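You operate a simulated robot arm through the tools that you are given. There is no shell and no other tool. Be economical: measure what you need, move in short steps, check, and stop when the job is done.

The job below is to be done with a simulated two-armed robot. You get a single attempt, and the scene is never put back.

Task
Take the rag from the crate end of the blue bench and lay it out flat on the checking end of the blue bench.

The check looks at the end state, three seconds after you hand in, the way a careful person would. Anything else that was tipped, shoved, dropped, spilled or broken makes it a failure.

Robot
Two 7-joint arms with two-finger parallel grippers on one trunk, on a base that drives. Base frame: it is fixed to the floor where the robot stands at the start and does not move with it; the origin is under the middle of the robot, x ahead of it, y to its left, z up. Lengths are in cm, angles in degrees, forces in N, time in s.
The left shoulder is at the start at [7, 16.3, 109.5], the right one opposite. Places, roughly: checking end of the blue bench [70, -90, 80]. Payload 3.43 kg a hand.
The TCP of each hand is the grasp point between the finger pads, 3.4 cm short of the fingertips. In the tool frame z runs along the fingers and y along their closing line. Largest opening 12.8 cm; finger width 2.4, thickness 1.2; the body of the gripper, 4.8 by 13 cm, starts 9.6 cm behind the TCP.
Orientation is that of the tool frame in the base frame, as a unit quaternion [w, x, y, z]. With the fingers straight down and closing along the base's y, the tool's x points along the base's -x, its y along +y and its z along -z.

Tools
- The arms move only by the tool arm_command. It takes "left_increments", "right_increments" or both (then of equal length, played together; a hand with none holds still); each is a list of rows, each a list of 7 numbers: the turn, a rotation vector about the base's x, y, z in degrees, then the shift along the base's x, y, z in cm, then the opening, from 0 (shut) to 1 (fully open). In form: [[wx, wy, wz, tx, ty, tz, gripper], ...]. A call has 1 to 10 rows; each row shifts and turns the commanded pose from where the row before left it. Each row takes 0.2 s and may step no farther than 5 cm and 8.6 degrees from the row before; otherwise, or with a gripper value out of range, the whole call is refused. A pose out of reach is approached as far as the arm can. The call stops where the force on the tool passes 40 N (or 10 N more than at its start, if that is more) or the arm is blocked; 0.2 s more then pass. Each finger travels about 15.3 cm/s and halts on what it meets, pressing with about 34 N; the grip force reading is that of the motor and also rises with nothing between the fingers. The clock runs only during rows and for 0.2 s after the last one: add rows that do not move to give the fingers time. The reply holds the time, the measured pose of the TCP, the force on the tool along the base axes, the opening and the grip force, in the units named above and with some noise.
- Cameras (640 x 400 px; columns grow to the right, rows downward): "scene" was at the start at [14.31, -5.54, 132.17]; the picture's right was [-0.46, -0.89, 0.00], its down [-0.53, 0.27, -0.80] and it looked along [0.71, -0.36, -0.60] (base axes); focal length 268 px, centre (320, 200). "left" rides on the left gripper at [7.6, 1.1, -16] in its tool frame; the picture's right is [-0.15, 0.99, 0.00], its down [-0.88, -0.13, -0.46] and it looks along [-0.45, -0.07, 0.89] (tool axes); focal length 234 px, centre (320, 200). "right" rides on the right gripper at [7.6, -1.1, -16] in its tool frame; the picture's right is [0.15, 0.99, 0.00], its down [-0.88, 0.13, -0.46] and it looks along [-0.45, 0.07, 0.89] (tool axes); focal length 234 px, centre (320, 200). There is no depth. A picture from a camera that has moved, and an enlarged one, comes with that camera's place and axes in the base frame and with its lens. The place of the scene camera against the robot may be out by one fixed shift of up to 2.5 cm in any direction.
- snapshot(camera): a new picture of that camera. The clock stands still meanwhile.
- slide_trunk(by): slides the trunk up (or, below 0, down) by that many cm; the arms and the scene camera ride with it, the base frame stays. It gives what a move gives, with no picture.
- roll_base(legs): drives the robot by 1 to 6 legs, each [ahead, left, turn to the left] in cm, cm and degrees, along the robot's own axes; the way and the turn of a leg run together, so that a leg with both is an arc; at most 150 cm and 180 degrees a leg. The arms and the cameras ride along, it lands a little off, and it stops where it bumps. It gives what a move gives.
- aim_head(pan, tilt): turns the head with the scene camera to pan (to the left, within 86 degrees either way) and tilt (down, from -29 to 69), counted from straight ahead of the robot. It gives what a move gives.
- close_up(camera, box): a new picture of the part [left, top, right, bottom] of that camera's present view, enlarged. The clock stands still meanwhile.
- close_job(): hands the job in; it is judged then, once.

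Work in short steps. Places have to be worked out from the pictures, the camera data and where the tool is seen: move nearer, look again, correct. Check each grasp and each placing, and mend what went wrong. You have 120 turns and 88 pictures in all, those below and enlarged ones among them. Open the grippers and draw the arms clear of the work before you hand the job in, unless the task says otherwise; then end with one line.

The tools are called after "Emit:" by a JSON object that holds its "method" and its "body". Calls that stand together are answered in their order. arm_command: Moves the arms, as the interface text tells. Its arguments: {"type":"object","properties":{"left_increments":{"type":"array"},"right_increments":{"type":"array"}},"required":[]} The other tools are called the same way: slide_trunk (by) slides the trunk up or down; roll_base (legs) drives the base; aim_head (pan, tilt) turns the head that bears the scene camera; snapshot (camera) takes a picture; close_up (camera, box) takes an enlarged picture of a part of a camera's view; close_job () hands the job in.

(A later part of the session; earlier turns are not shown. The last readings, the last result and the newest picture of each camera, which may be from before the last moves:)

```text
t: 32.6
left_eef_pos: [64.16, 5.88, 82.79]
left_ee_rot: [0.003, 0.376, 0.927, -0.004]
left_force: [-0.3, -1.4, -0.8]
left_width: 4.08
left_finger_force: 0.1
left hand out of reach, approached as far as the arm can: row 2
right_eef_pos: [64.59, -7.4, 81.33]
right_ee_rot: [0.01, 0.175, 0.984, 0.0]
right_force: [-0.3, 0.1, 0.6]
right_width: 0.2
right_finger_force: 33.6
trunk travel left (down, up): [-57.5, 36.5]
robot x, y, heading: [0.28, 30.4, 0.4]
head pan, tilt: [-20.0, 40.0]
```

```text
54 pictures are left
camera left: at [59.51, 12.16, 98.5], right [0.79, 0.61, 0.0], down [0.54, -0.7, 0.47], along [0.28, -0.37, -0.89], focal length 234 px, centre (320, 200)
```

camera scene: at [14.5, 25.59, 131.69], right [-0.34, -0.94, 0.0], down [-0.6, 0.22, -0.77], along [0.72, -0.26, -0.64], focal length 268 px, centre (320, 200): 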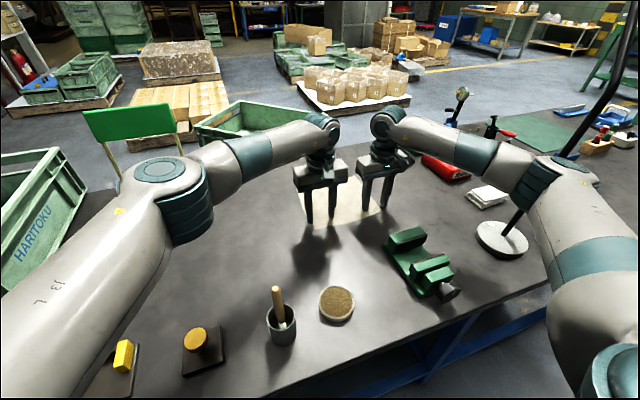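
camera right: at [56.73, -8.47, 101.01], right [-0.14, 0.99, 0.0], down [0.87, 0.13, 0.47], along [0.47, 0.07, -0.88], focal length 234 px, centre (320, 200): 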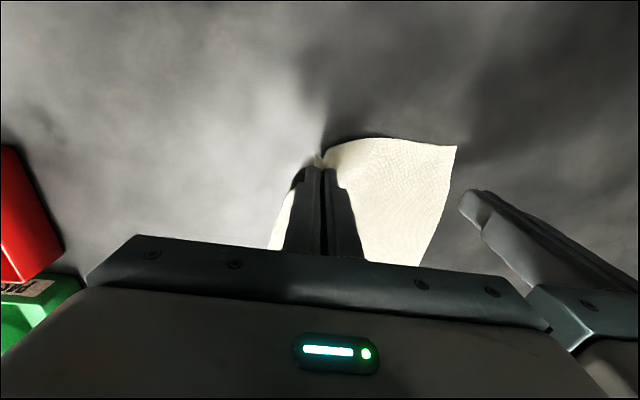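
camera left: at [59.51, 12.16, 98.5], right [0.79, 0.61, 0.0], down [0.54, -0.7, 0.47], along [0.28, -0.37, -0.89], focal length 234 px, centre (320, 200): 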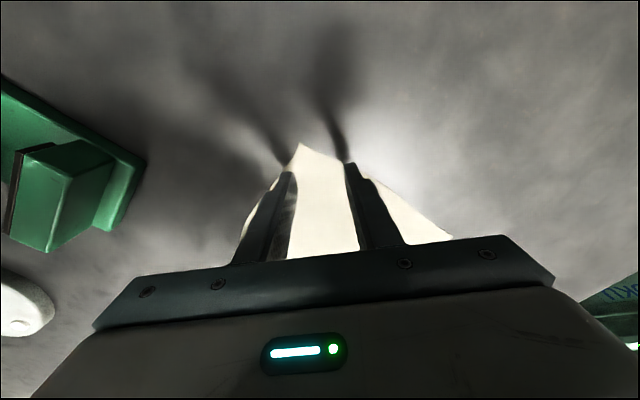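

The corner is centred between the fingers. I'll narrow slightly, press onto the bench, and close.

Emit:
{"method": "arm_command", "body": {"left_increments": [[0, 0, 0, 0.5, -0.3, -1.5, 0.26], [0, 0, 0, 0, 0, -0.7, 0.26], [0, 0, 0, 0, 0, -0.4, 0.26], [0, 0, 0, 0, 0, 0, 0.26], [0, 0, 0, 0, 0, 0, 0], [0, 0, 0, 0, 0, 0, 0], [0, 0, 0, 0, 0, 0, 0]]}}

Emit:
{"method": "snapshot", "body": {"camera": "left"}}

```text
t: 34.2
left_eef_pos: [64.81, 6.4, 80.91]
left_ee_rot: [0.005, 0.376, 0.927, -0.005]
left_force: [0.5, 0.3, -0.1]
left_width: 0.0
left_finger_force: 33.2
left hand out of reach, approached as far as the arm can: row 1
right_eef_pos: [64.62, -7.3, 81.38]
right_ee_rot: [0.009, 0.175, 0.985, 0.0]
right_force: [-0.3, 0.1, 0.3]
right_width: 0.21
right_finger_force: 33.7
trunk travel left (down, up): [-57.5, 36.5]
robot x, y, heading: [-0.13, 30.03, 0.2]
head pan, tilt: [-20.0, 40.0]
```

```text
53 pictures are left
camera left: at [60.16, 12.74, 96.62], right [0.79, 0.61, 0.0], down [0.54, -0.7, 0.47], along [0.28, -0.37, -0.88], focal length 234 px, centre (320, 200)
```

left: 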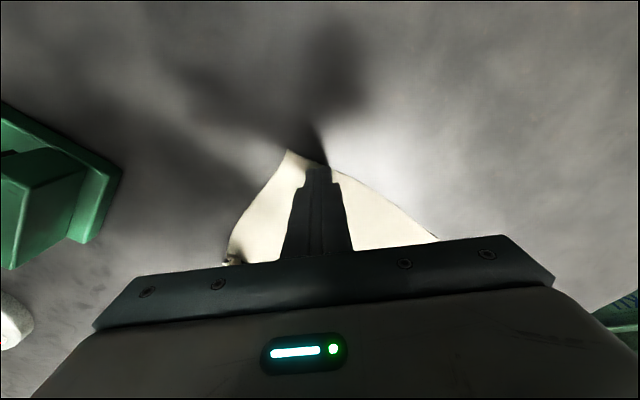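

It closed without pressing on the cloth (no force). I'll reopen, move back slightly, press lower, and close again.

Emit:
{"method": "arm_command", "body": {"left_increments": [[0, 0, 0, 0, 0, 0.3, 0.28], [0, 0, 0, -0.8, -0.5, 0, 0.28], [0, 0, 0, 0, 0, -0.5, 0.28], [0, 0, 0, 0, 0, -0.5, 0.28], [0, 0, 0, 0, 0, -0.3, 0.28], [0, 0, 0, 0, 0, 0, 0.28]]}}

```text
t: 35.4
left_eef_pos: [64.13, 5.88, 80.47]
left_ee_rot: [0.008, 0.375, 0.927, -0.005]
left_force: [-3.5, 1.7, 21.7]
left_width: 3.61
left_finger_force: 0.1
right_eef_pos: [64.45, -7.22, 81.22]
right_ee_rot: [0.011, 0.175, 0.984, 0.0]
right_force: [0.7, 0.6, 0.4]
right_width: 0.17
right_finger_force: 34.6
trunk travel left (down, up): [-57.5, 36.5]
robot x, y, heading: [0.34, 29.81, 0.2]
head pan, tilt: [-20.0, 40.0]
stopped in row 6 (left hand): the force on the tool passed its limit (the readings are from after the stop); the commanded pose is now the measured one
```

The left is pressing with ~22 N at z=80.47. I'll close it now and then lift both a little.

Emit:
{"method": "arm_command", "body": {"left_increments": [[0, 0, 0, 0, 0, 0, 0.1], [0, 0, 0, 0, 0, 0, 0], [0, 0, 0, 0, 0, 0, 0], [0, 0, 0, 0, 0, 0, 0]]}}

Emit:
{"method": "arm_command", "body": {"left_increments": [[0, 0, 0, 0, 0, 1, 0], [0, 0, 0, 0, 0, 1.5, 0], [0, 0, 0, 0, 0, 1.5, 0], [0, 0, 0, 0, 0, 0, 0]], "right_increments": [[0, 0, 0, 0, 0, 1, 0], [0, 0, 0, 0, 0, 1.5, 0], [0, 0, 0, 0, 0, 1, 0], [0, 0, 0, 0, 0, 0, 0]]}}

Emit:
{"method": "close_up", "body": {"camera": "scene", "box": [260, 120, 440, 260]}}

```text
t: 36.4
left_eef_pos: [63.84, 5.88, 80.51]
left_ee_rot: [0.009, 0.375, 0.927, -0.005]
left_force: [2.9, -5.4, 33.7]
left_width: 0.19
left_finger_force: 34.5
right_eef_pos: [64.34, -7.29, 81.56]
right_ee_rot: [0.012, 0.176, 0.984, 0.0]
right_force: [0.1, -0.2, 0.2]
right_width: 0.19
right_finger_force: 34.2
trunk travel left (down, up): [-57.5, 36.5]
robot x, y, heading: [-0.03, 29.99, 0.2]
head pan, tilt: [-20.0, 40.0]
```

```text
t: 37.4
left_eef_pos: [64.05, 5.88, 84.15]
left_ee_rot: [0.007, 0.376, 0.927, -0.004]
left_force: [0.2, 0.2, 0.4]
left_width: 0.18
left_finger_force: 33.9
right_eef_pos: [64.58, -7.31, 84.81]
right_ee_rot: [0.011, 0.176, 0.984, 0.001]
right_force: [0.6, 0.4, -1.1]
right_width: 0.23
right_finger_force: 34.2
trunk travel left (down, up): [-57.5, 36.5]
robot x, y, heading: [-0.16, 30.35, -0.1]
head pan, tilt: [-20.0, 40.0]
```

```text
2.86 times, centred on (350, 190) of scene
camera zoom: at [14.55, 25.58, 131.69], right [-0.34, -0.94, 0.0], down [-0.6, 0.22, -0.77], along [0.72, -0.26, -0.64], focal length 767 px, centre (234, 229)
```

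zoom: 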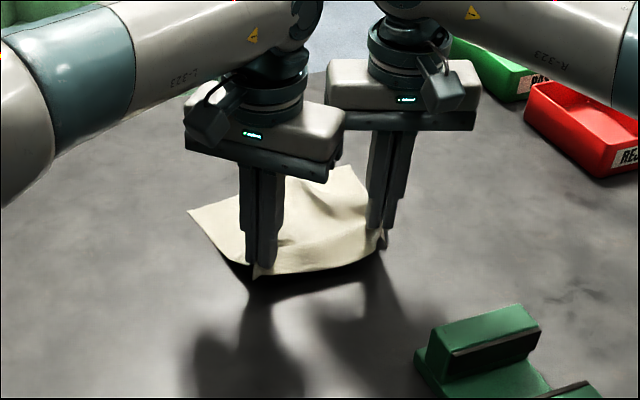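

Both corners are held (0.2 cm thickness in each hand). I'll raise the trunk 34 cm to lift the cloth high and check it hangs from both hands.

Emit:
{"method": "slide_trunk", "body": {"by": 34}}

Emit:
{"method": "snapshot", "body": {"camera": "scene"}}

```text
t: 40.8
left_eef_pos: [64.15, 5.83, 118.19]
left_ee_rot: [0.007, 0.376, 0.927, -0.005]
left_force: [0.3, 0.1, -0.6]
left_width: 0.2
left_finger_force: 34.3
right_eef_pos: [64.66, -7.24, 118.75]
right_ee_rot: [0.01, 0.174, 0.985, 0.001]
right_force: [0.4, -0.1, 0.3]
right_width: 0.18
right_finger_force: 33.4
trunk travel left (down, up): [-91.5, 2.5]
robot x, y, heading: [0.2, 29.91, 0.1]
head pan, tilt: [-20.0, 40.0]
```

```text
51 pictures are left
camera scene: at [14.58, 25.56, 165.69], right [-0.34, -0.94, 0.0], down [-0.6, 0.22, -0.77], along [0.72, -0.26, -0.64], focal length 268 px, centre (320, 200)
```

scene: 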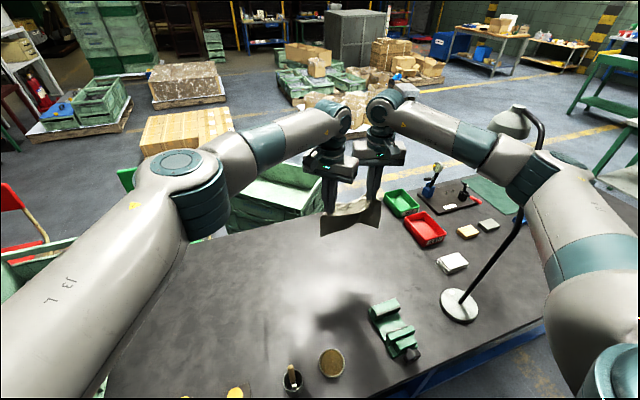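

The cloth hangs from both hands and the lamp is intact. I'll back off 38 cm to clear the lamp and look before driving right.

Emit:
{"method": "roll_base", "body": {"legs": [[-38, 0, 0]]}}

Emit:
{"method": "aim_head", "body": {"pan": -25, "tilt": 40}}

Emit:
{"method": "snapshot", "body": {"camera": "scene"}}

```text
t: 43.2
left_eef_pos: [26.07, 5.93, 118.16]
left_ee_rot: [0.007, 0.373, 0.928, -0.005]
left_force: [-0.4, -0.3, -0.1]
left_width: 0.2
left_finger_force: 34.6
right_eef_pos: [26.71, -7.03, 118.66]
right_ee_rot: [0.01, 0.173, 0.985, 0.0]
right_force: [-0.2, 0.2, -0.4]
right_width: 0.19
right_finger_force: 33.6
trunk travel left (down, up): [-91.5, 2.5]
robot x, y, heading: [-38.28, 29.82, 0.2]
head pan, tilt: [-20.0, 40.0]
```

```text
t: 43.9
left_eef_pos: [25.95, 5.98, 118.09]
left_ee_rot: [0.007, 0.374, 0.927, -0.005]
left_force: [-0.6, -0.3, 0.3]
left_width: 0.2
left_finger_force: 33.9
right_eef_pos: [26.42, -7.14, 118.7]
right_ee_rot: [0.009, 0.174, 0.985, 0.0]
right_force: [-0.5, -0.1, -0.1]
right_width: 0.2
right_finger_force: 34.0
trunk travel left (down, up): [-91.5, 2.5]
robot x, y, heading: [-38.71, 29.67, 0.4]
head pan, tilt: [-25.0, 40.0]
```

```text
50 pictures are left
camera scene: at [-24.02, 24.8, 165.69], right [-0.42, -0.91, 0.0], down [-0.58, 0.27, -0.77], along [0.7, -0.32, -0.64], focal length 268 px, centre (320, 200)
```

scene: 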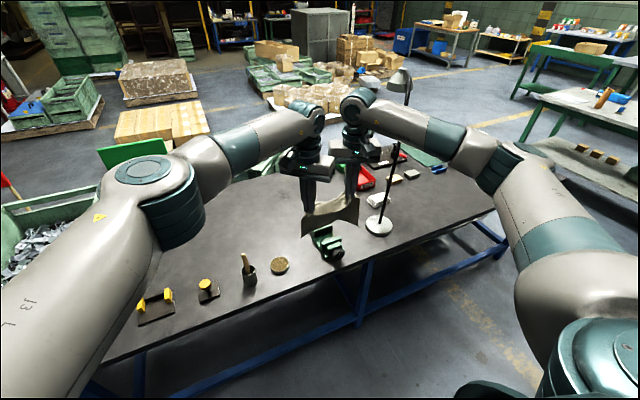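

The path right looks clear with the hands at x≈26, on the robot's side of the lamp. Driving right 140 cm.

Emit:
{"method": "roll_base", "body": {"legs": [[0, -140, 0]]}}

Emit:
{"method": "aim_head", "body": {"pan": 15, "tilt": 45}}

Emit:
{"method": "snapshot", "body": {"camera": "scene"}}

```text
t: 50.9
left_eef_pos: [27.79, -133.41, 118.28]
left_ee_rot: [0.007, 0.368, 0.93, -0.005]
left_force: [0.7, 0.1, 0.3]
left_width: 0.18
left_finger_force: 34.1
right_eef_pos: [28.51, -146.57, 118.85]
right_ee_rot: [0.01, 0.167, 0.986, -0.001]
right_force: [0.3, 0.0, 0.0]
right_width: 0.2
right_finger_force: 34.4
trunk travel left (down, up): [-91.5, 2.5]
robot x, y, heading: [-36.7, -110.68, 0.9]
head pan, tilt: [-25.0, 40.0]
```

```text
t: 51.9
left_eef_pos: [27.82, -133.5, 118.23]
left_ee_rot: [0.007, 0.367, 0.93, -0.004]
left_force: [0.0, -0.1, 0.1]
left_width: 0.17
left_finger_force: 34.4
right_eef_pos: [28.51, -146.54, 118.79]
right_ee_rot: [0.011, 0.167, 0.986, 0.0]
right_force: [0.2, -1.0, 0.3]
right_width: 0.21
right_finger_force: 33.8
trunk travel left (down, up): [-91.5, 2.5]
robot x, y, heading: [-36.63, -110.18, 0.9]
head pan, tilt: [15.0, 45.0]
```

```text
49 pictures are left
camera scene: at [-22.39, -109.63, 164.97], right [0.28, -0.96, 0.0], down [-0.68, -0.19, -0.71], along [0.68, 0.19, -0.71], focal length 268 px, centre (320, 200)
```

scene: 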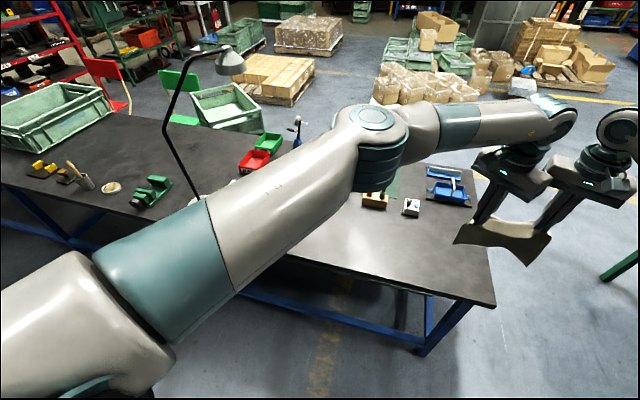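

I'm now in front of the checking end, and the lamp is well to the left. I'll swing both hands left together in free space, undoing the right hand's 20° twist gradually.

Emit:
{"method": "arm_command", "body": {"left_increments": [[0, 0, 0, 0, 4.2, 0, 0], [0, 0, 0, 0, 4.2, 0, 0], [0, 0, 0, 0, 4.2, 0, 0], [0, 0, 0, 0, 4.2, 0, 0], [0, 0, 0, 0, 4.2, 0, 0], [0, 0, 0, 0, 4.2, 0, 0], [0, 0, 0, 0, 4.2, 0, 0], [0, 0, 0, 0, 4.2, 0, 0], [0, 0, 0, 0, 4.2, 0, 0], [0, 0, 0, 0, 0, 0, 0]], "right_increments": [[0, 0, 2.2, 0, 4.2, 0, 0], [0, 0, 2.2, 0, 4.2, 0, 0], [0, 0, 2.2, 0, 4.2, 0, 0], [0, 0, 2.2, 0, 4.2, 0, 0], [0, 0, 2.2, 0, 4.2, 0, 0], [0, 0, 2.2, 0, 4.2, 0, 0], [0, 0, 2.2, 0, 4.2, 0, 0], [0, 0, 2.2, 0, 4.2, 0, 0], [0, 0, 2.2, 0, 4.2, 0, 0], [0, 0, 0, 0, 0, 0, 0]]}}

Emit:
{"method": "snapshot", "body": {"camera": "scene"}}

```text
t: 54.1
left_eef_pos: [27.65, -95.94, 118.19]
left_ee_rot: [0.007, 0.368, 0.93, -0.003]
left_force: [0.3, -0.4, -0.2]
left_width: 0.18
left_finger_force: 34.1
right_eef_pos: [28.41, -108.9, 118.67]
right_ee_rot: [0.01, -0.005, 1.0, 0.002]
right_force: [-0.2, -0.1, 0.0]
right_width: 0.19
right_finger_force: 34.3
trunk travel left (down, up): [-91.5, 2.5]
robot x, y, heading: [-36.92, -110.63, 1.0]
head pan, tilt: [15.0, 45.0]
```

```text
48 pictures are left
camera scene: at [-22.38, -109.82, 164.97], right [0.28, -0.96, 0.0], down [-0.68, -0.19, -0.71], along [0.68, 0.2, -0.71], focal length 268 px, centre (320, 200)
```

scene: 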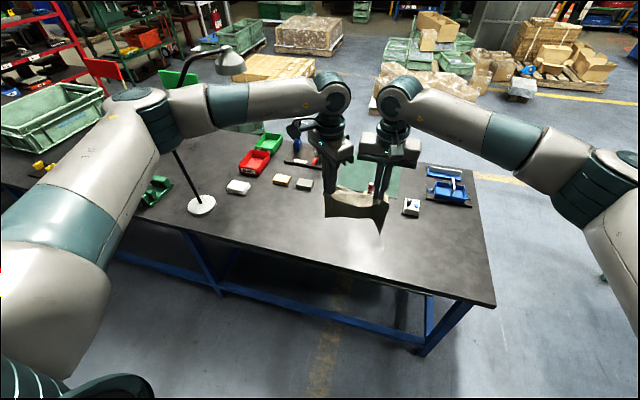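

The cloth hangs between the hands over the front edge area. I'll zoom in on how it hangs.

Emit:
{"method": "close_up", "body": {"camera": "scene", "box": [270, 90, 480, 260]}}

```text
2.35 times, centred on (375, 175) of scene
camera zoom: at [-22.38, -109.82, 164.97], right [0.28, -0.96, 0.0], down [-0.68, -0.19, -0.71], along [0.68, 0.2, -0.71], focal length 632 px, centre (191, 259)
```

zoom: 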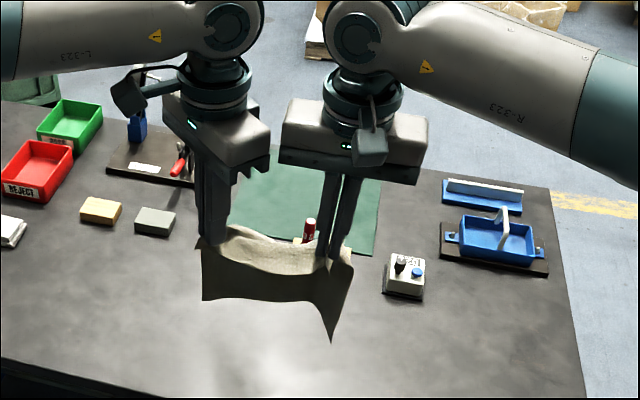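

It hangs well, with a slight sag between the hands. I'll drive forward and left so the hands come above x≈55, y≈−92.

Emit:
{"method": "roll_base", "body": {"legs": [[0, 10, -1], [26, 0, 0]]}}

Emit:
{"method": "snapshot", "body": {"camera": "scene"}}

```text
t: 56.7
left_eef_pos: [53.65, -86.69, 118.48]
left_ee_rot: [0.008, 0.376, 0.927, -0.005]
left_force: [0.4, 0.8, -0.7]
left_width: 0.18
left_finger_force: 34.2
right_eef_pos: [53.98, -99.93, 118.76]
right_ee_rot: [0.01, 0.004, 1.0, 0.002]
right_force: [0.4, 0.3, 0.0]
right_width: 0.21
right_finger_force: 33.8
trunk travel left (down, up): [-91.5, 2.5]
robot x, y, heading: [-11.21, -100.17, -0.2]
head pan, tilt: [15.0, 45.0]
```

```text
46 pictures are left
camera scene: at [3.18, -99.68, 164.99], right [0.26, -0.97, 0.0], down [-0.68, -0.18, -0.71], along [0.68, 0.18, -0.71], focal length 268 px, centre (320, 200)
```

scene: 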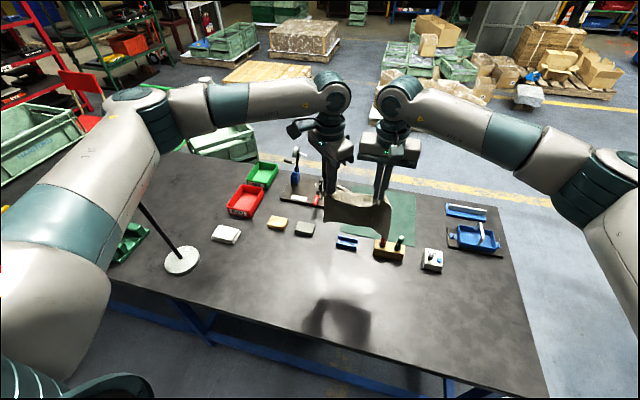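

The lamp's head reaches toward the left forearm here, so lowering would be risky. I'll back out, go further right, and approach turned about 22° to the left so that the arm stays well away from the lamp.

Emit:
{"method": "roll_base", "body": {"legs": [[-26, 0, 0], [0, -26, 0], [0, 0, 22]]}}

Emit:
{"method": "aim_head", "body": {"pan": 0, "tilt": 45}}

Emit:
{"method": "snapshot", "body": {"camera": "scene"}}

```text
t: 61.2
left_eef_pos: [18.44, -89.6, 118.43]
left_ee_rot: [0.008, 0.194, 0.981, -0.003]
left_force: [0.7, 0.1, -0.6]
left_width: 0.17
left_finger_force: 33.8
right_eef_pos: [23.54, -101.51, 118.76]
right_ee_rot: [0.009, -0.185, 0.983, 0.003]
right_force: [0.4, 0.4, -0.5]
right_width: 0.23
right_finger_force: 33.7
trunk travel left (down, up): [-91.5, 2.5]
robot x, y, heading: [-36.75, -126.38, 21.9]
head pan, tilt: [15.0, 45.0]
```

```text
t: 62.0
left_eef_pos: [18.26, -89.55, 118.34]
left_ee_rot: [0.008, 0.194, 0.981, -0.003]
left_force: [-0.8, -0.3, 0.7]
left_width: 0.18
left_finger_force: 34.2
right_eef_pos: [23.58, -101.47, 118.65]
right_ee_rot: [0.009, -0.185, 0.983, 0.004]
right_force: [0.4, -0.2, 0.1]
right_width: 0.19
right_finger_force: 33.7
trunk travel left (down, up): [-91.5, 2.5]
robot x, y, heading: [-36.99, -126.02, 21.6]
head pan, tilt: [0.0, 45.0]
```

```text
45 pictures are left
camera scene: at [-23.1, -122.68, 164.97], right [0.37, -0.93, 0.0], down [-0.66, -0.26, -0.71], along [0.66, 0.26, -0.71], focal length 268 px, centre (320, 200)
```

scene: 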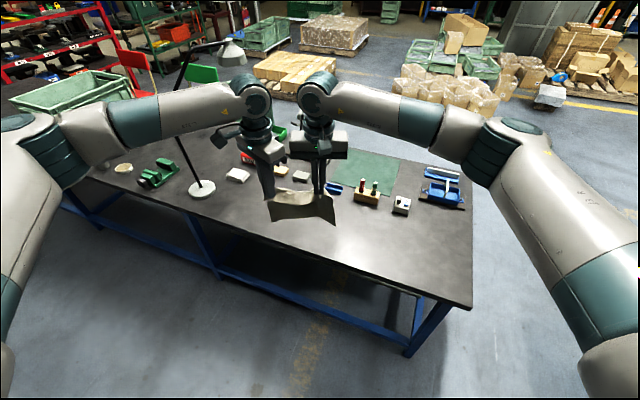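

Now there's plenty of room on the left. I'll drive so the hands come to about x=52, y≈−92.

Emit:
{"method": "roll_base", "body": {"legs": [[30, -8.4, 0]]}}

Emit:
{"method": "snapshot", "body": {"camera": "scene"}}

```text
t: 64.1
left_eef_pos: [49.35, -86.12, 118.39]
left_ee_rot: [0.009, 0.194, 0.981, -0.003]
left_force: [-0.1, -0.1, -0.6]
left_width: 0.21
left_finger_force: 34.1
right_eef_pos: [54.59, -98.21, 118.97]
right_ee_rot: [0.01, -0.185, 0.983, 0.004]
right_force: [-0.1, -0.4, -0.5]
right_width: 0.18
right_finger_force: 34.1
trunk travel left (down, up): [-91.5, 2.5]
robot x, y, heading: [-5.84, -122.34, 22.0]
head pan, tilt: [0.0, 45.0]
```

```text
44 pictures are left
camera scene: at [7.82, -119.37, 165.0], right [0.37, -0.93, 0.0], down [-0.66, -0.26, -0.71], along [0.66, 0.26, -0.71], focal length 268 px, centre (320, 200)
```

scene: 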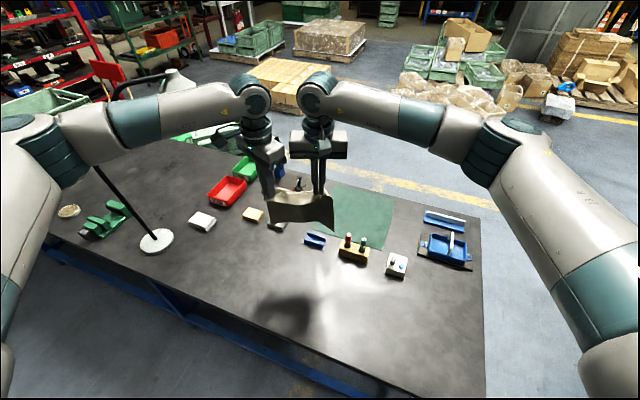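

Clear of the lamp. I'll line the two hands up along the bench's y axis and spread them slightly to tauten the top edge.

Emit:
{"method": "arm_command", "body": {"left_increments": [[0, 0, -3, 0.9, 0.2, 0, 0], [0, 0, -3, 0.9, 0.2, 0, 0], [0, 0, -2, 0.8, 0.2, 0, 0], [0, 0, 0, 0, 0.2, 0, 0]], "right_increments": [[0, 0, -7, -0.9, -0.2, 0, 0], [0, 0, -7, -0.9, -0.2, 0, 0], [0, 0, -7, -0.8, -0.2, 0, 0], [0, 0, 0, 0, -0.2, 0, 0]]}}

Emit:
{"method": "arm_command", "body": {"left_increments": [[0, 0, 0, 1.2, 0, 0, 0], [0, 0, 0, 1.2, 0, 0, 0], [0, 0, 0, 1.2, 0, 0, 0], [0, 0, 0, 1.2, 0, 0, 0], [0, 0, 0, 0, 0, 0, 0]], "right_increments": [[0, 0, 0, 1.2, 0, 0, 0], [0, 0, 0, 1.2, 0, 0, 0], [0, 0, 0, 1.2, 0, 0, 0], [0, 0, 0, 1.2, 0, 0, 0], [0, 0, 0, 0, 0, 0, 0]]}}

Emit:
{"method": "close_up", "body": {"camera": "scene", "box": [210, 90, 420, 260]}}

```text
t: 65.1
left_eef_pos: [51.3, -85.76, 118.27]
left_ee_rot: [0.008, 0.245, 0.969, -0.004]
left_force: [-0.9, 2.5, 0.6]
left_width: 0.21
left_finger_force: 33.7
left hand out of reach, approached as far as the arm can: row 3
right_eef_pos: [52.16, -98.93, 118.65]
right_ee_rot: [0.01, -0.003, 1.0, 0.002]
right_force: [0.8, -3.5, -0.7]
right_width: 0.2
right_finger_force: 33.4
trunk travel left (down, up): [-91.5, 2.5]
robot x, y, heading: [-5.8, -122.62, 21.8]
head pan, tilt: [0.0, 45.0]
```

```text
t: 66.3
left_eef_pos: [51.26, -85.73, 118.26]
left_ee_rot: [0.008, 0.246, 0.969, -0.004]
left_force: [3.3, -6.8, 0.0]
left_width: 0.19
left_finger_force: 34.0
left hand out of reach, approached as far as the arm can: row 1, 2, 3, 4
right_eef_pos: [56.87, -98.87, 118.79]
right_ee_rot: [0.01, -0.003, 1.0, 0.002]
right_force: [-3.1, 7.1, 0.1]
right_width: 0.21
right_finger_force: 34.0
trunk travel left (down, up): [-91.5, 2.5]
robot x, y, heading: [-5.65, -122.13, 21.8]
head pan, tilt: [0.0, 45.0]
```

```text
2.35 times, centred on (315, 175) of scene
camera zoom: at [8.1, -119.34, 164.97], right [0.37, -0.93, 0.0], down [-0.66, -0.26, -0.71], along [0.66, 0.26, -0.71], focal length 632 px, centre (332, 259)
```

zoom: 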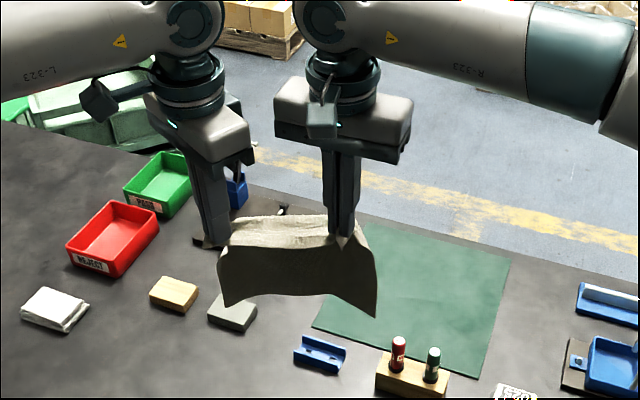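

The left wrist is at its limit, and the cloth is now taut (~7 N). I'll bring the right back level with it and give the left wrist some yaw back.

Emit:
{"method": "arm_command", "body": {"left_increments": [[0, 0, 4, 0, 0, 0, 0], [0, 0, 4, 0, 0, 0, 0], [0, 0, 4, 0, 0, 0, 0], [0, 0, 0, 0, 0, 0, 0]], "right_increments": [[0, 0, 0, -1.6, 0.1, 0, 0], [0, 0, 0, -1.6, 0.1, 0, 0], [0, 0, 0, -1.6, 0, 0, 0], [0, 0, 0, 0, 0, 0, 0]]}}

```text
t: 67.1
left_eef_pos: [51.03, -85.94, 118.25]
left_ee_rot: [0.005, 0.178, 0.984, -0.003]
left_force: [-3.3, -0.5, 1.1]
left_width: 0.2
left_finger_force: 34.0
right_eef_pos: [53.48, -99.11, 118.6]
right_ee_rot: [0.013, 0.01, 1.0, 0.0]
right_force: [3.3, 0.0, -0.7]
right_width: 0.18
right_finger_force: 34.4
trunk travel left (down, up): [-91.5, 2.5]
robot x, y, heading: [-5.83, -122.72, 21.7]
head pan, tilt: [0.0, 45.0]
stopped in row 3 (left hand): the force on the tool passed its limit (the readings are from after the stop); the commanded pose is now the measured one
```

The two gripper bodies brushed each other at this relative yaw. I'll return to the arrangement that carried well, which is right hand yawed back +21° and offset forward, and lay the cloth square to the robot's 22° heading.

Emit:
{"method": "arm_command", "body": {"right_increments": [[0, 0, 3, 1.5, -0.3, 0, 0], [0, 0, 6, 1.3, 0.3, 0, 0], [0, 0, 6, 0, 0.2, 0, 0], [0, 0, 6, 0, 0.1, 0, 0], [0, 0, 0, 0, 0, 0, 0]]}}

Emit:
{"method": "close_up", "body": {"camera": "scene", "box": [210, 90, 420, 260]}}

```text
t: 68.3
left_eef_pos: [51.01, -85.95, 118.17]
left_ee_rot: [0.004, 0.177, 0.984, -0.003]
left_force: [1.9, -0.6, 0.5]
left_width: 0.18
left_finger_force: 33.8
right_eef_pos: [56.11, -98.7, 118.79]
right_ee_rot: [0.013, -0.172, 0.985, 0.003]
right_force: [-0.5, 1.2, 0.1]
right_width: 0.2
right_finger_force: 34.2
trunk travel left (down, up): [-91.5, 2.5]
robot x, y, heading: [-5.74, -122.58, 21.9]
head pan, tilt: [0.0, 45.0]
```

```text
2.35 times, centred on (315, 175) of scene
camera zoom: at [8.11, -119.34, 164.96], right [0.37, -0.93, 0.0], down [-0.66, -0.26, -0.71], along [0.66, 0.26, -0.71], focal length 632 px, centre (332, 259)
```

zoom: 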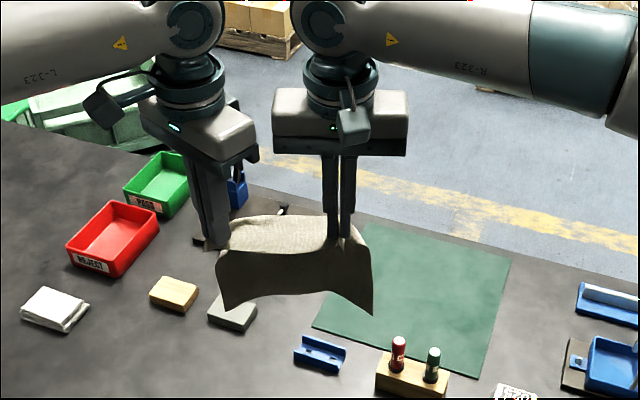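

The cloth hangs evenly. I'll lower the trunk 16 cm so its lower edge nears the bench, then look.

Emit:
{"method": "slide_trunk", "body": {"by": -16}}

Emit:
{"method": "snapshot", "body": {"camera": "scene"}}

```text
t: 70.1
left_eef_pos: [50.92, -85.93, 102.17]
left_ee_rot: [0.004, 0.178, 0.984, -0.004]
left_force: [0.3, -1.6, 0.6]
left_width: 0.18
left_finger_force: 34.4
right_eef_pos: [56.3, -98.69, 102.89]
right_ee_rot: [0.013, -0.172, 0.985, 0.003]
right_force: [-1.3, 1.3, -0.4]
right_width: 0.21
right_finger_force: 34.0
trunk travel left (down, up): [-75.5, 18.5]
robot x, y, heading: [-5.59, -122.81, 21.9]
head pan, tilt: [0.0, 45.0]
```

```text
41 pictures are left
camera scene: at [8.07, -119.34, 148.97], right [0.37, -0.93, 0.0], down [-0.66, -0.26, -0.71], along [0.66, 0.26, -0.71], focal length 268 px, centre (320, 200)
```

scene: 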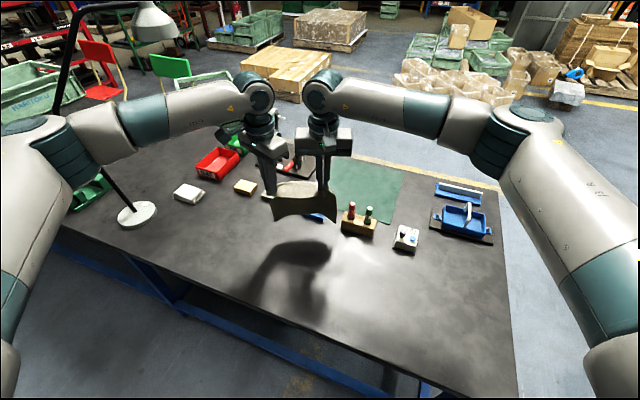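

The lamp is clear. I'll lower 5 cm more with the arms and check the lower edge against the bench.

Emit:
{"method": "arm_command", "body": {"left_increments": [[0, 0, 0, 0, 0, -1.5, 0], [0, 0, 0, 0, 0, -1.5, 0], [0, 0, 0, 0, 0, -2, 0], [0, 0, 0, 0, 0, 0, 0]], "right_increments": [[0, 0, 0, 0, 0, -1.5, 0], [0, 0, 0, 0, 0, -1.5, 0], [0, 0, 0, 0, 0, -2.7, 0], [0, 0, 0, 0, 0, 0, 0]]}}

Emit:
{"method": "close_up", "body": {"camera": "scene", "box": [210, 130, 430, 300]}}

```text
t: 71.1
left_eef_pos: [51.08, -85.92, 97.22]
left_ee_rot: [0.004, 0.178, 0.984, -0.004]
left_force: [0.1, -1.6, -0.3]
left_width: 0.18
left_finger_force: 33.5
right_eef_pos: [56.35, -98.84, 97.18]
right_ee_rot: [0.013, -0.172, 0.985, 0.004]
right_force: [-1.0, 1.9, -0.8]
right_width: 0.21
right_finger_force: 34.3
trunk travel left (down, up): [-75.5, 18.5]
robot x, y, heading: [-5.7, -122.62, 21.5]
head pan, tilt: [0.0, 45.0]
```

```text
2.35 times, centred on (320, 215) of scene
camera zoom: at [8.06, -119.34, 148.97], right [0.37, -0.93, 0.0], down [-0.66, -0.26, -0.71], along [0.66, 0.26, -0.71], focal length 632 px, centre (320, 165)
```

zoom: 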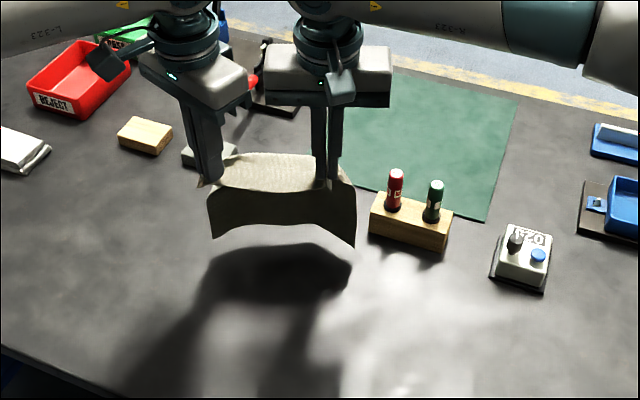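

The lower edge is a few cm above the bench. I'll start the lay-down, moving back toward the robot while descending.

Emit:
{"method": "arm_command", "body": {"left_increments": [[0, 0, 0, -0.9, -0.37, -1.5, 0], [0, 0, 0, -0.9, -0.37, -1.5, 0], [0, 0, 0, -0.9, -0.37, -1.5, 0], [0, 0, 0, -0.9, -0.37, -1.5, 0], [0, 0, 0, 0, 0, 0, 0]], "right_increments": [[0, 0, 0, -0.9, -0.37, -1.5, 0], [0, 0, 0, -0.9, -0.37, -1.5, 0], [0, 0, 0, -0.9, -0.37, -1.5, 0], [0, 0, 0, -0.9, -0.37, -1.5, 0], [0, 0, 0, 0, 0, 0, 0]]}}

Emit:
{"method": "close_up", "body": {"camera": "scene", "box": [210, 130, 430, 300]}}

```text
t: 72.3
left_eef_pos: [47.51, -87.29, 91.27]
left_ee_rot: [0.004, 0.177, 0.984, -0.003]
left_force: [0.0, -0.4, 0.1]
left_width: 0.18
left_finger_force: 34.2
right_eef_pos: [52.65, -100.35, 90.95]
right_ee_rot: [0.013, -0.173, 0.985, 0.004]
right_force: [-0.8, 0.8, 0.0]
right_width: 0.22
right_finger_force: 34.2
trunk travel left (down, up): [-75.5, 18.5]
robot x, y, heading: [-5.89, -122.55, 21.9]
head pan, tilt: [0.0, 45.0]
```

```text
2.35 times, centred on (320, 215) of scene
camera zoom: at [8.08, -119.34, 148.97], right [0.37, -0.93, 0.0], down [-0.66, -0.26, -0.71], along [0.66, 0.26, -0.71], focal length 632 px, centre (320, 165)
```

zoom: 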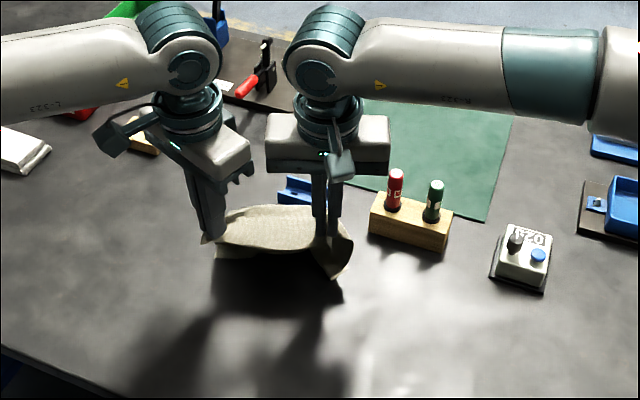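

I want a clearer look at how the sheet is falling, so I'll use both wrist cameras.

Emit:
{"method": "snapshot", "body": {"camera": "left"}}

Emit:
{"method": "snapshot", "body": {"camera": "right"}}

```text
38 pictures are left
camera left: at [40.68, -83.44, 107.09], right [0.48, 0.88, 0.0], down [0.78, -0.43, 0.47], along [0.41, -0.23, -0.88], focal length 234 px, centre (320, 200)
```

left: 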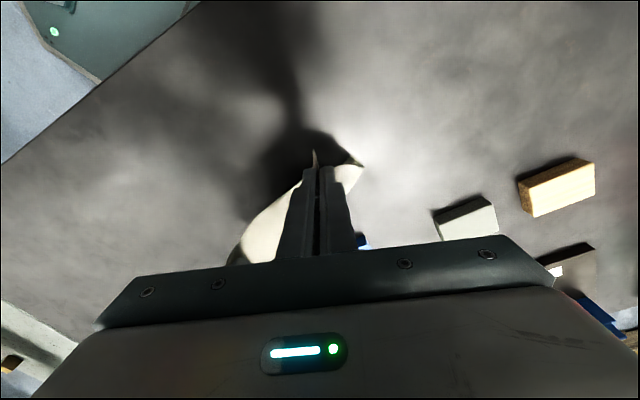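

```text
37 pictures are left
camera right: at [45.51, -104.1, 106.62], right [-0.47, 0.88, 0.0], down [0.77, 0.42, 0.48], along [0.42, 0.23, -0.88], focal length 234 px, centre (320, 200)
```

right: 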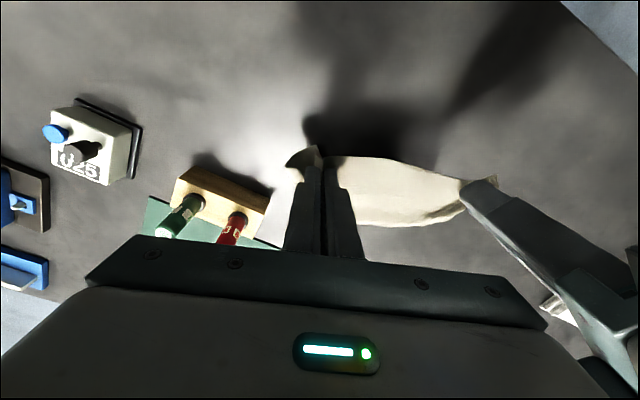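

The upper face will end up facing up, as it should, but the lower edge has just touched and is curling toward the robot. I'll lift 4 cm, go forward 5 cm, let it settle, then come down while pulling back so the lower edge trails.

Emit:
{"method": "arm_command", "body": {"left_increments": [[0, 0, 0, 0, 0, 2, 0], [0, 0, 0, 0, 0, 2.5, 0], [0, 0, 0, 1.2, 0.5, 0, 0], [0, 0, 0, 1.2, 0.5, 0, 0], [0, 0, 0, 1.2, 0.5, 0, 0], [0, 0, 0, 1.2, 0.5, 0, 0], [0, 0, 0, 0, 0, 0, 0], [0, 0, 0, 0, 0, 0, 0], [0, 0, 0, 0, 0, 0, 0], [0, 0, 0, 0, 0, 0, 0]], "right_increments": [[0, 0, 0, 0, 0, 2, 0], [0, 0, 0, 0, 0, 2.5, 0], [0, 0, 0, 1.2, 0.5, 0, 0], [0, 0, 0, 1.2, 0.5, 0, 0], [0, 0, 0, 1.2, 0.5, 0, 0], [0, 0, 0, 1.2, 0.5, 0, 0], [0, 0, 0, 0, 0, 0, 0], [0, 0, 0, 0, 0, 0, 0], [0, 0, 0, 0, 0, 0, 0], [0, 0, 0, 0, 0, 0, 0]]}}

Emit:
{"method": "close_up", "body": {"camera": "scene", "box": [210, 130, 430, 300]}}

```text
t: 74.5
left_eef_pos: [52.28, -85.39, 95.8]
left_ee_rot: [0.005, 0.177, 0.984, -0.004]
left_force: [1.1, -1.0, 0.4]
left_width: 0.2
left_finger_force: 33.5
right_eef_pos: [57.45, -98.29, 95.45]
right_ee_rot: [0.013, -0.173, 0.985, 0.003]
right_force: [-0.8, 1.6, 0.4]
right_width: 0.22
right_finger_force: 34.2
trunk travel left (down, up): [-75.5, 18.5]
robot x, y, heading: [-5.67, -122.57, 21.7]
head pan, tilt: [0.0, 45.0]
```

```text
2.35 times, centred on (320, 215) of scene
camera zoom: at [8.06, -119.34, 148.97], right [0.37, -0.93, 0.0], down [-0.66, -0.26, -0.71], along [0.66, 0.26, -0.71], focal length 632 px, centre (320, 165)
```

zoom: 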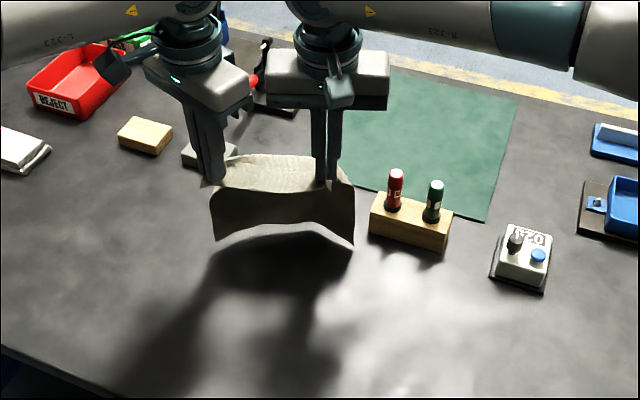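

The lower edge is about 4 cm up. I'll go nearly straight down first, then pull back strongly with little descent as it touches.

Emit:
{"method": "arm_command", "body": {"left_increments": [[0, 0, 0, 0, 0, -1.6, 0], [0, 0, 0, -0.9, -0.37, -1.4, 0], [0, 0, 0, -2.0, -0.8, -0.8, 0], [0, 0, 0, -2.0, -0.8, -0.8, 0], [0, 0, 0, -2.0, -0.8, -0.8, 0], [0, 0, 0, 0, 0, 0, 0]], "right_increments": [[0, 0, 0, 0, 0, -1.6, 0], [0, 0, 0, -0.9, -0.37, -1.4, 0], [0, 0, 0, -2.0, -0.8, -0.8, 0], [0, 0, 0, -2.0, -0.8, -0.8, 0], [0, 0, 0, -2.0, -0.8, -0.8, 0], [0, 0, 0, 0, 0, 0, 0]]}}

Emit:
{"method": "close_up", "body": {"camera": "scene", "box": [210, 130, 430, 300]}}

```text
t: 75.9
left_eef_pos: [45.34, -88.08, 90.22]
left_ee_rot: [0.004, 0.178, 0.984, -0.004]
left_force: [0.9, -0.1, 0.4]
left_width: 0.17
left_finger_force: 34.0
right_eef_pos: [50.62, -101.09, 90.13]
right_ee_rot: [0.012, -0.173, 0.985, 0.002]
right_force: [-1.2, 1.0, -0.3]
right_width: 0.18
right_finger_force: 33.9
trunk travel left (down, up): [-75.5, 18.5]
robot x, y, heading: [-5.66, -122.9, 21.7]
head pan, tilt: [0.0, 45.0]
```

```text
2.35 times, centred on (320, 215) of scene
camera zoom: at [8.13, -119.32, 148.96], right [0.37, -0.93, 0.0], down [-0.66, -0.26, -0.71], along [0.66, 0.26, -0.71], focal length 632 px, centre (320, 165)
```

zoom: 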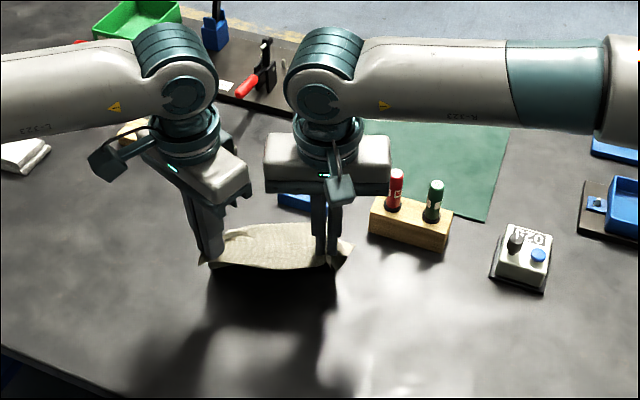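

The sheet now trails away behind the hands. I'll carry on back and down to the bench.

Emit:
{"method": "arm_command", "body": {"left_increments": [[0, 0, 0, -1.4, -0.56, -1.6, 0], [0, 0, 0, -1.4, -0.56, -1.6, 0], [0, 0, 0, -1.4, -0.56, -1.6, 0], [0, 0, 0, -1.2, -0.5, -1.7, 0], [0, 0, 0, -1.0, -0.4, -1.6, 0], [0, 0, 0, 0, 0, 0, 0]], "right_increments": [[0, 0, 0, -1.4, -0.56, -1.6, 0], [0, 0, 0, -1.4, -0.56, -1.6, 0], [0, 0, 0, -1.4, -0.56, -1.6, 0], [0, 0, 0, -1.2, -0.5, -1.7, 0], [0, 0, 0, -1.0, -0.4, -1.6, 0], [0, 0, 0, 0, 0, 0, 0]]}}

Emit:
{"method": "close_up", "body": {"camera": "scene", "box": [210, 130, 430, 300]}}

Emit:
{"method": "snapshot", "body": {"camera": "right"}}

```text
t: 77.3
left_eef_pos: [38.94, -90.69, 82.22]
left_ee_rot: [0.005, 0.178, 0.984, -0.004]
left_force: [0.2, -0.7, 0.2]
left_width: 0.16
left_finger_force: 33.5
right_eef_pos: [44.28, -103.55, 82.03]
right_ee_rot: [0.013, -0.173, 0.985, 0.004]
right_force: [0.2, 1.7, 0.0]
right_width: 0.21
right_finger_force: 34.0
trunk travel left (down, up): [-75.5, 18.5]
robot x, y, heading: [-6.04, -122.74, 21.8]
head pan, tilt: [0.0, 45.0]
```

```text
2.35 times, centred on (320, 215) of scene
camera zoom: at [8.08, -119.34, 148.97], right [0.37, -0.93, 0.0], down [-0.66, -0.26, -0.71], along [0.66, 0.26, -0.71], focal length 632 px, centre (320, 165)
```

zoom: 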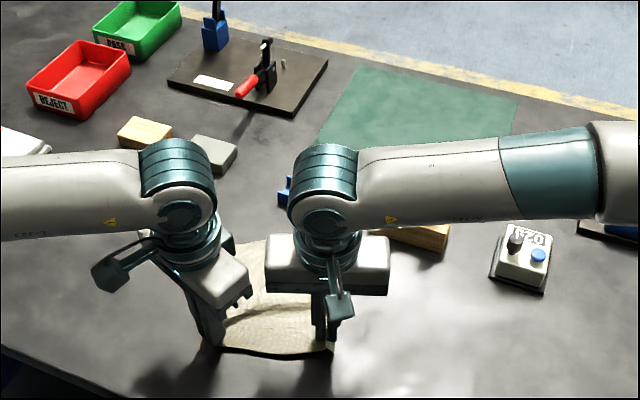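

```text
33 pictures are left
camera right: at [37.03, -107.42, 97.7], right [-0.47, 0.88, 0.0], down [0.77, 0.42, 0.48], along [0.42, 0.23, -0.88], focal length 234 px, centre (320, 200)
```

right: 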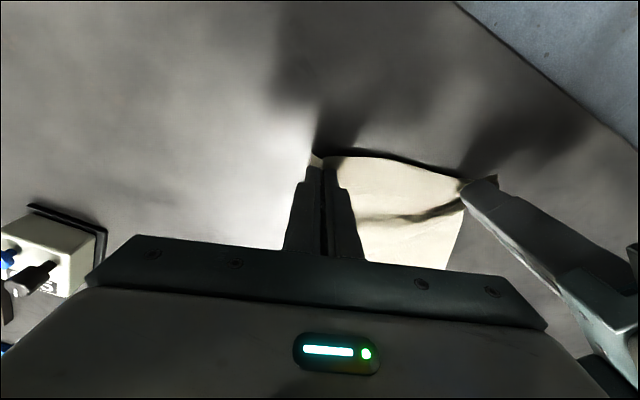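

It's laying out nicely. I'll lower the last 1.2 cm with a small final pull, then open both grippers and raise the hands.

Emit:
{"method": "arm_command", "body": {"left_increments": [[0, 0, 0, -0.7, -0.3, -0.6, 0], [0, 0, 0, -0.5, -0.2, -0.5, 0], [0, 0, 0, 0, 0, 0, 0], [0, 0, 0, 0, 0, 0, 0.3], [0, 0, 0, 0, 0, 0, 0.4], [0, 0, 0, 0, 0, 0, 0.4]], "right_increments": [[0, 0, 0, -0.7, -0.3, -0.6, 0], [0, 0, 0, -0.5, -0.2, -0.4, 0], [0, 0, 0, 0, 0, 0, 0], [0, 0, 0, 0, 0, 0, 0.3], [0, 0, 0, 0, 0, 0, 0.4], [0, 0, 0, 0, 0, 0, 0.4]]}}

Emit:
{"method": "arm_command", "body": {"left_increments": [[0, 0, 0, 0, 0, 2, 0.4], [0, 0, 0, 0, 0, 4, 0.4], [0, 0, 0, 0, 2, 4, 0.4], [0, 0, 0, 0, 4, 4, 0.4], [0, 0, 0, 0, 4, 4, 0.4], [0, 0, 0, 0, 4, 3, 0.4]], "right_increments": [[0, 0, 0, 0, 0, 2, 0.4], [0, 0, 0, 0, 0, 4, 0.4], [0, 0, 0, 0, 0, 4, 0.4], [0, 0, 0, 0, -4, 4, 0.4], [0, 0, 0, 0, -4, 4, 0.4], [0, 0, 0, 0, -4, 4, 0.4]]}}

Emit:
{"method": "snapshot", "body": {"camera": "scene"}}

```text
t: 78.7
left_eef_pos: [37.63, -91.16, 81.09]
left_ee_rot: [0.005, 0.177, 0.984, -0.004]
left_force: [0.7, -0.4, 0.8]
left_width: 5.15
left_finger_force: 0.0
right_eef_pos: [42.97, -104.05, 81.1]
right_ee_rot: [0.013, -0.173, 0.985, 0.004]
right_force: [-0.1, -0.7, -0.3]
right_width: 5.11
right_finger_force: 0.0
trunk travel left (down, up): [-75.5, 18.5]
robot x, y, heading: [-5.66, -122.95, 21.8]
head pan, tilt: [0.0, 45.0]
```

```text
refused: row 4 steps farther than a row can; nothing moved
```

```text
32 pictures are left
camera scene: at [8.08, -119.34, 148.97], right [0.37, -0.93, 0.0], down [-0.66, -0.26, -0.71], along [0.66, 0.26, -0.71], focal length 268 px, centre (320, 200)
```

scene: 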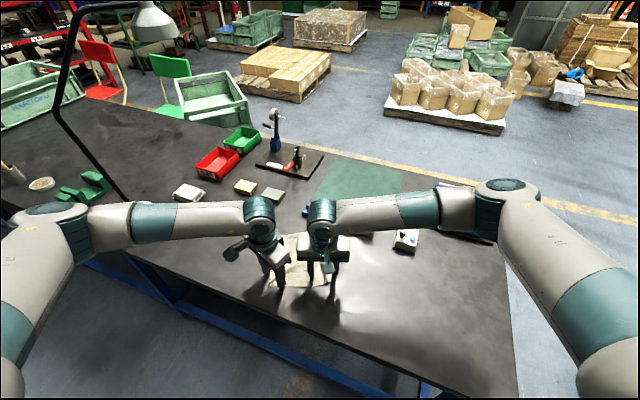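

Both grippers are open. That lift was refused for step size, so I'll raise the hands straight up and spread them in smaller steps.

Emit:
{"method": "arm_command", "body": {"left_increments": [[0, 0, 0, 0, 0, 2, 0.4], [0, 0, 0, 0, 0, 4, 0.4], [0, 0, 0, 0, 0, 4, 0.4], [0, 0, 0, 0, 3, 3, 0.4], [0, 0, 0, 0, 3, 3, 0.4], [0, 0, 0, 0, 3, 3, 0.4]], "right_increments": [[0, 0, 0, 0, 0, 2, 0.4], [0, 0, 0, 0, 0, 4, 0.4], [0, 0, 0, 0, 0, 4, 0.4], [0, 0, 0, 0, -3, 3, 0.4], [0, 0, 0, 0, -3, 3, 0.4], [0, 0, 0, 0, -3, 3, 0.4]]}}

Emit:
{"method": "close_up", "body": {"camera": "scene", "box": [190, 150, 430, 320]}}

Emit:
{"method": "snapshot", "body": {"camera": "right"}}

```text
t: 80.1
left_eef_pos: [37.6, -82.05, 100.38]
left_ee_rot: [0.006, 0.179, 0.984, -0.004]
left_force: [0.0, -0.2, -0.4]
left_width: 5.12
left_finger_force: 0.2
right_eef_pos: [42.79, -113.2, 100.34]
right_ee_rot: [0.014, -0.173, 0.985, 0.003]
right_force: [0.8, 1.0, -0.2]
right_width: 5.14
right_finger_force: 0.0
trunk travel left (down, up): [-75.5, 18.5]
robot x, y, heading: [-5.93, -122.36, 21.8]
head pan, tilt: [0.0, 45.0]
```

```text
2.35 times, centred on (310, 235) of scene
camera zoom: at [7.95, -119.43, 148.97], right [0.37, -0.93, 0.0], down [-0.66, -0.26, -0.71], along [0.66, 0.26, -0.71], focal length 632 px, centre (344, 118)
```

zoom: 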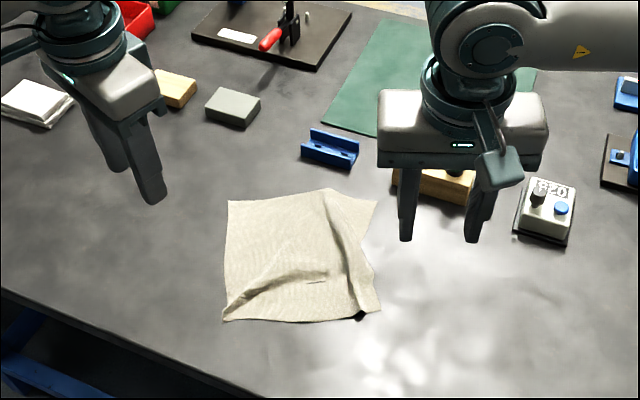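

```text
30 pictures are left
camera right: at [35.69, -117.07, 115.95], right [-0.47, 0.88, 0.0], down [0.77, 0.42, 0.48], along [0.42, 0.23, -0.88], focal length 234 px, centre (320, 200)
```

right: 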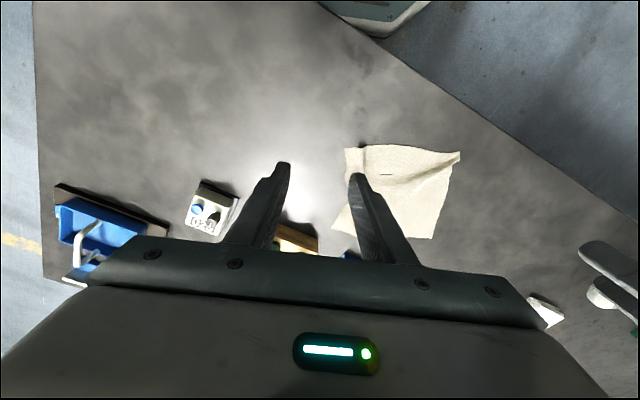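

The rag is spread out at the checking end, with only small ridges at the two grip corners. I'll smooth them by pressing closed fingertips just inside each near corner and drawing them gently apart. First I'll move above them.

Emit:
{"method": "arm_command", "body": {"left_increments": [[0, 0, 0, 0.1, -3, -3, 0], [0, 0, 0, 0.1, -3, -3, 0], [0, 0, 0, 0.1, -3, -3, 0], [0, 0, 0, 0, 0, -4, 0], [0, 0, 0, 0, 0, -4, 0], [0, 0, 0, 0, 0, -1.5, 0], [0, 0, 0, 0, 0, 0, 0]], "right_increments": [[0, 0, 0, 0.8, 2.7, -3, 0], [0, 0, 0, 0.8, 2.7, -3, 0], [0, 0, 0, 0.7, 2.6, -3, 0], [0, 0, 0, 0, 0, -4, 0], [0, 0, 0, 0, 0, -4, 0], [0, 0, 0, 0, 0, -1.5, 0], [0, 0, 0, 0, 0, 0, 0]]}}

Emit:
{"method": "snapshot", "body": {"camera": "right"}}

Emit:
{"method": "snapshot", "body": {"camera": "left"}}

```text
t: 81.7
left_eef_pos: [37.9, -91.21, 81.53]
left_ee_rot: [0.005, 0.178, 0.984, -0.003]
left_force: [0.4, 0.1, 0.6]
left_width: 0.0
left_finger_force: 32.3
right_eef_pos: [45.17, -105.13, 81.71]
right_ee_rot: [0.012, -0.173, 0.985, 0.003]
right_force: [0.6, 0.8, 0.2]
right_width: 0.01
right_finger_force: 33.2
trunk travel left (down, up): [-75.5, 18.5]
robot x, y, heading: [-6.11, -123.02, 21.8]
head pan, tilt: [0.0, 45.0]
```

```text
29 pictures are left
camera right: at [38.11, -108.94, 97.25], right [-0.47, 0.88, 0.0], down [0.77, 0.42, 0.48], along [0.42, 0.23, -0.88], focal length 234 px, centre (320, 200)
```

right: 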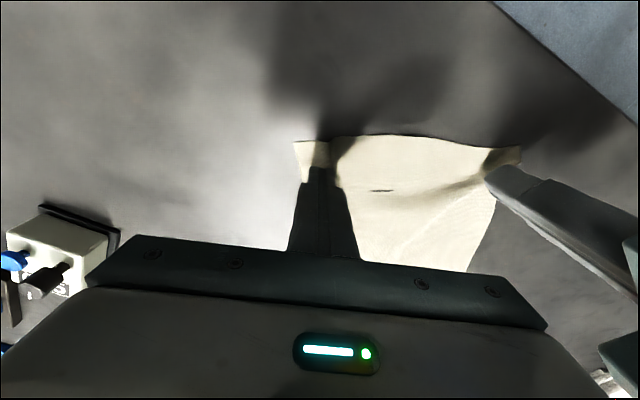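

```text
28 pictures are left
camera left: at [31.16, -87.32, 97.4], right [0.48, 0.88, 0.0], down [0.78, -0.43, 0.47], along [0.41, -0.23, -0.88], focal length 234 px, centre (320, 200)
```

left: 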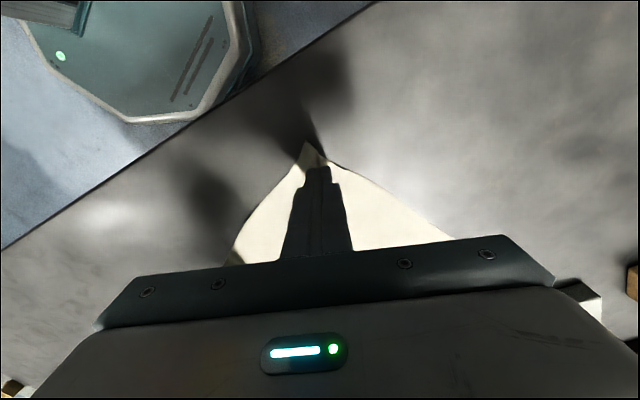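

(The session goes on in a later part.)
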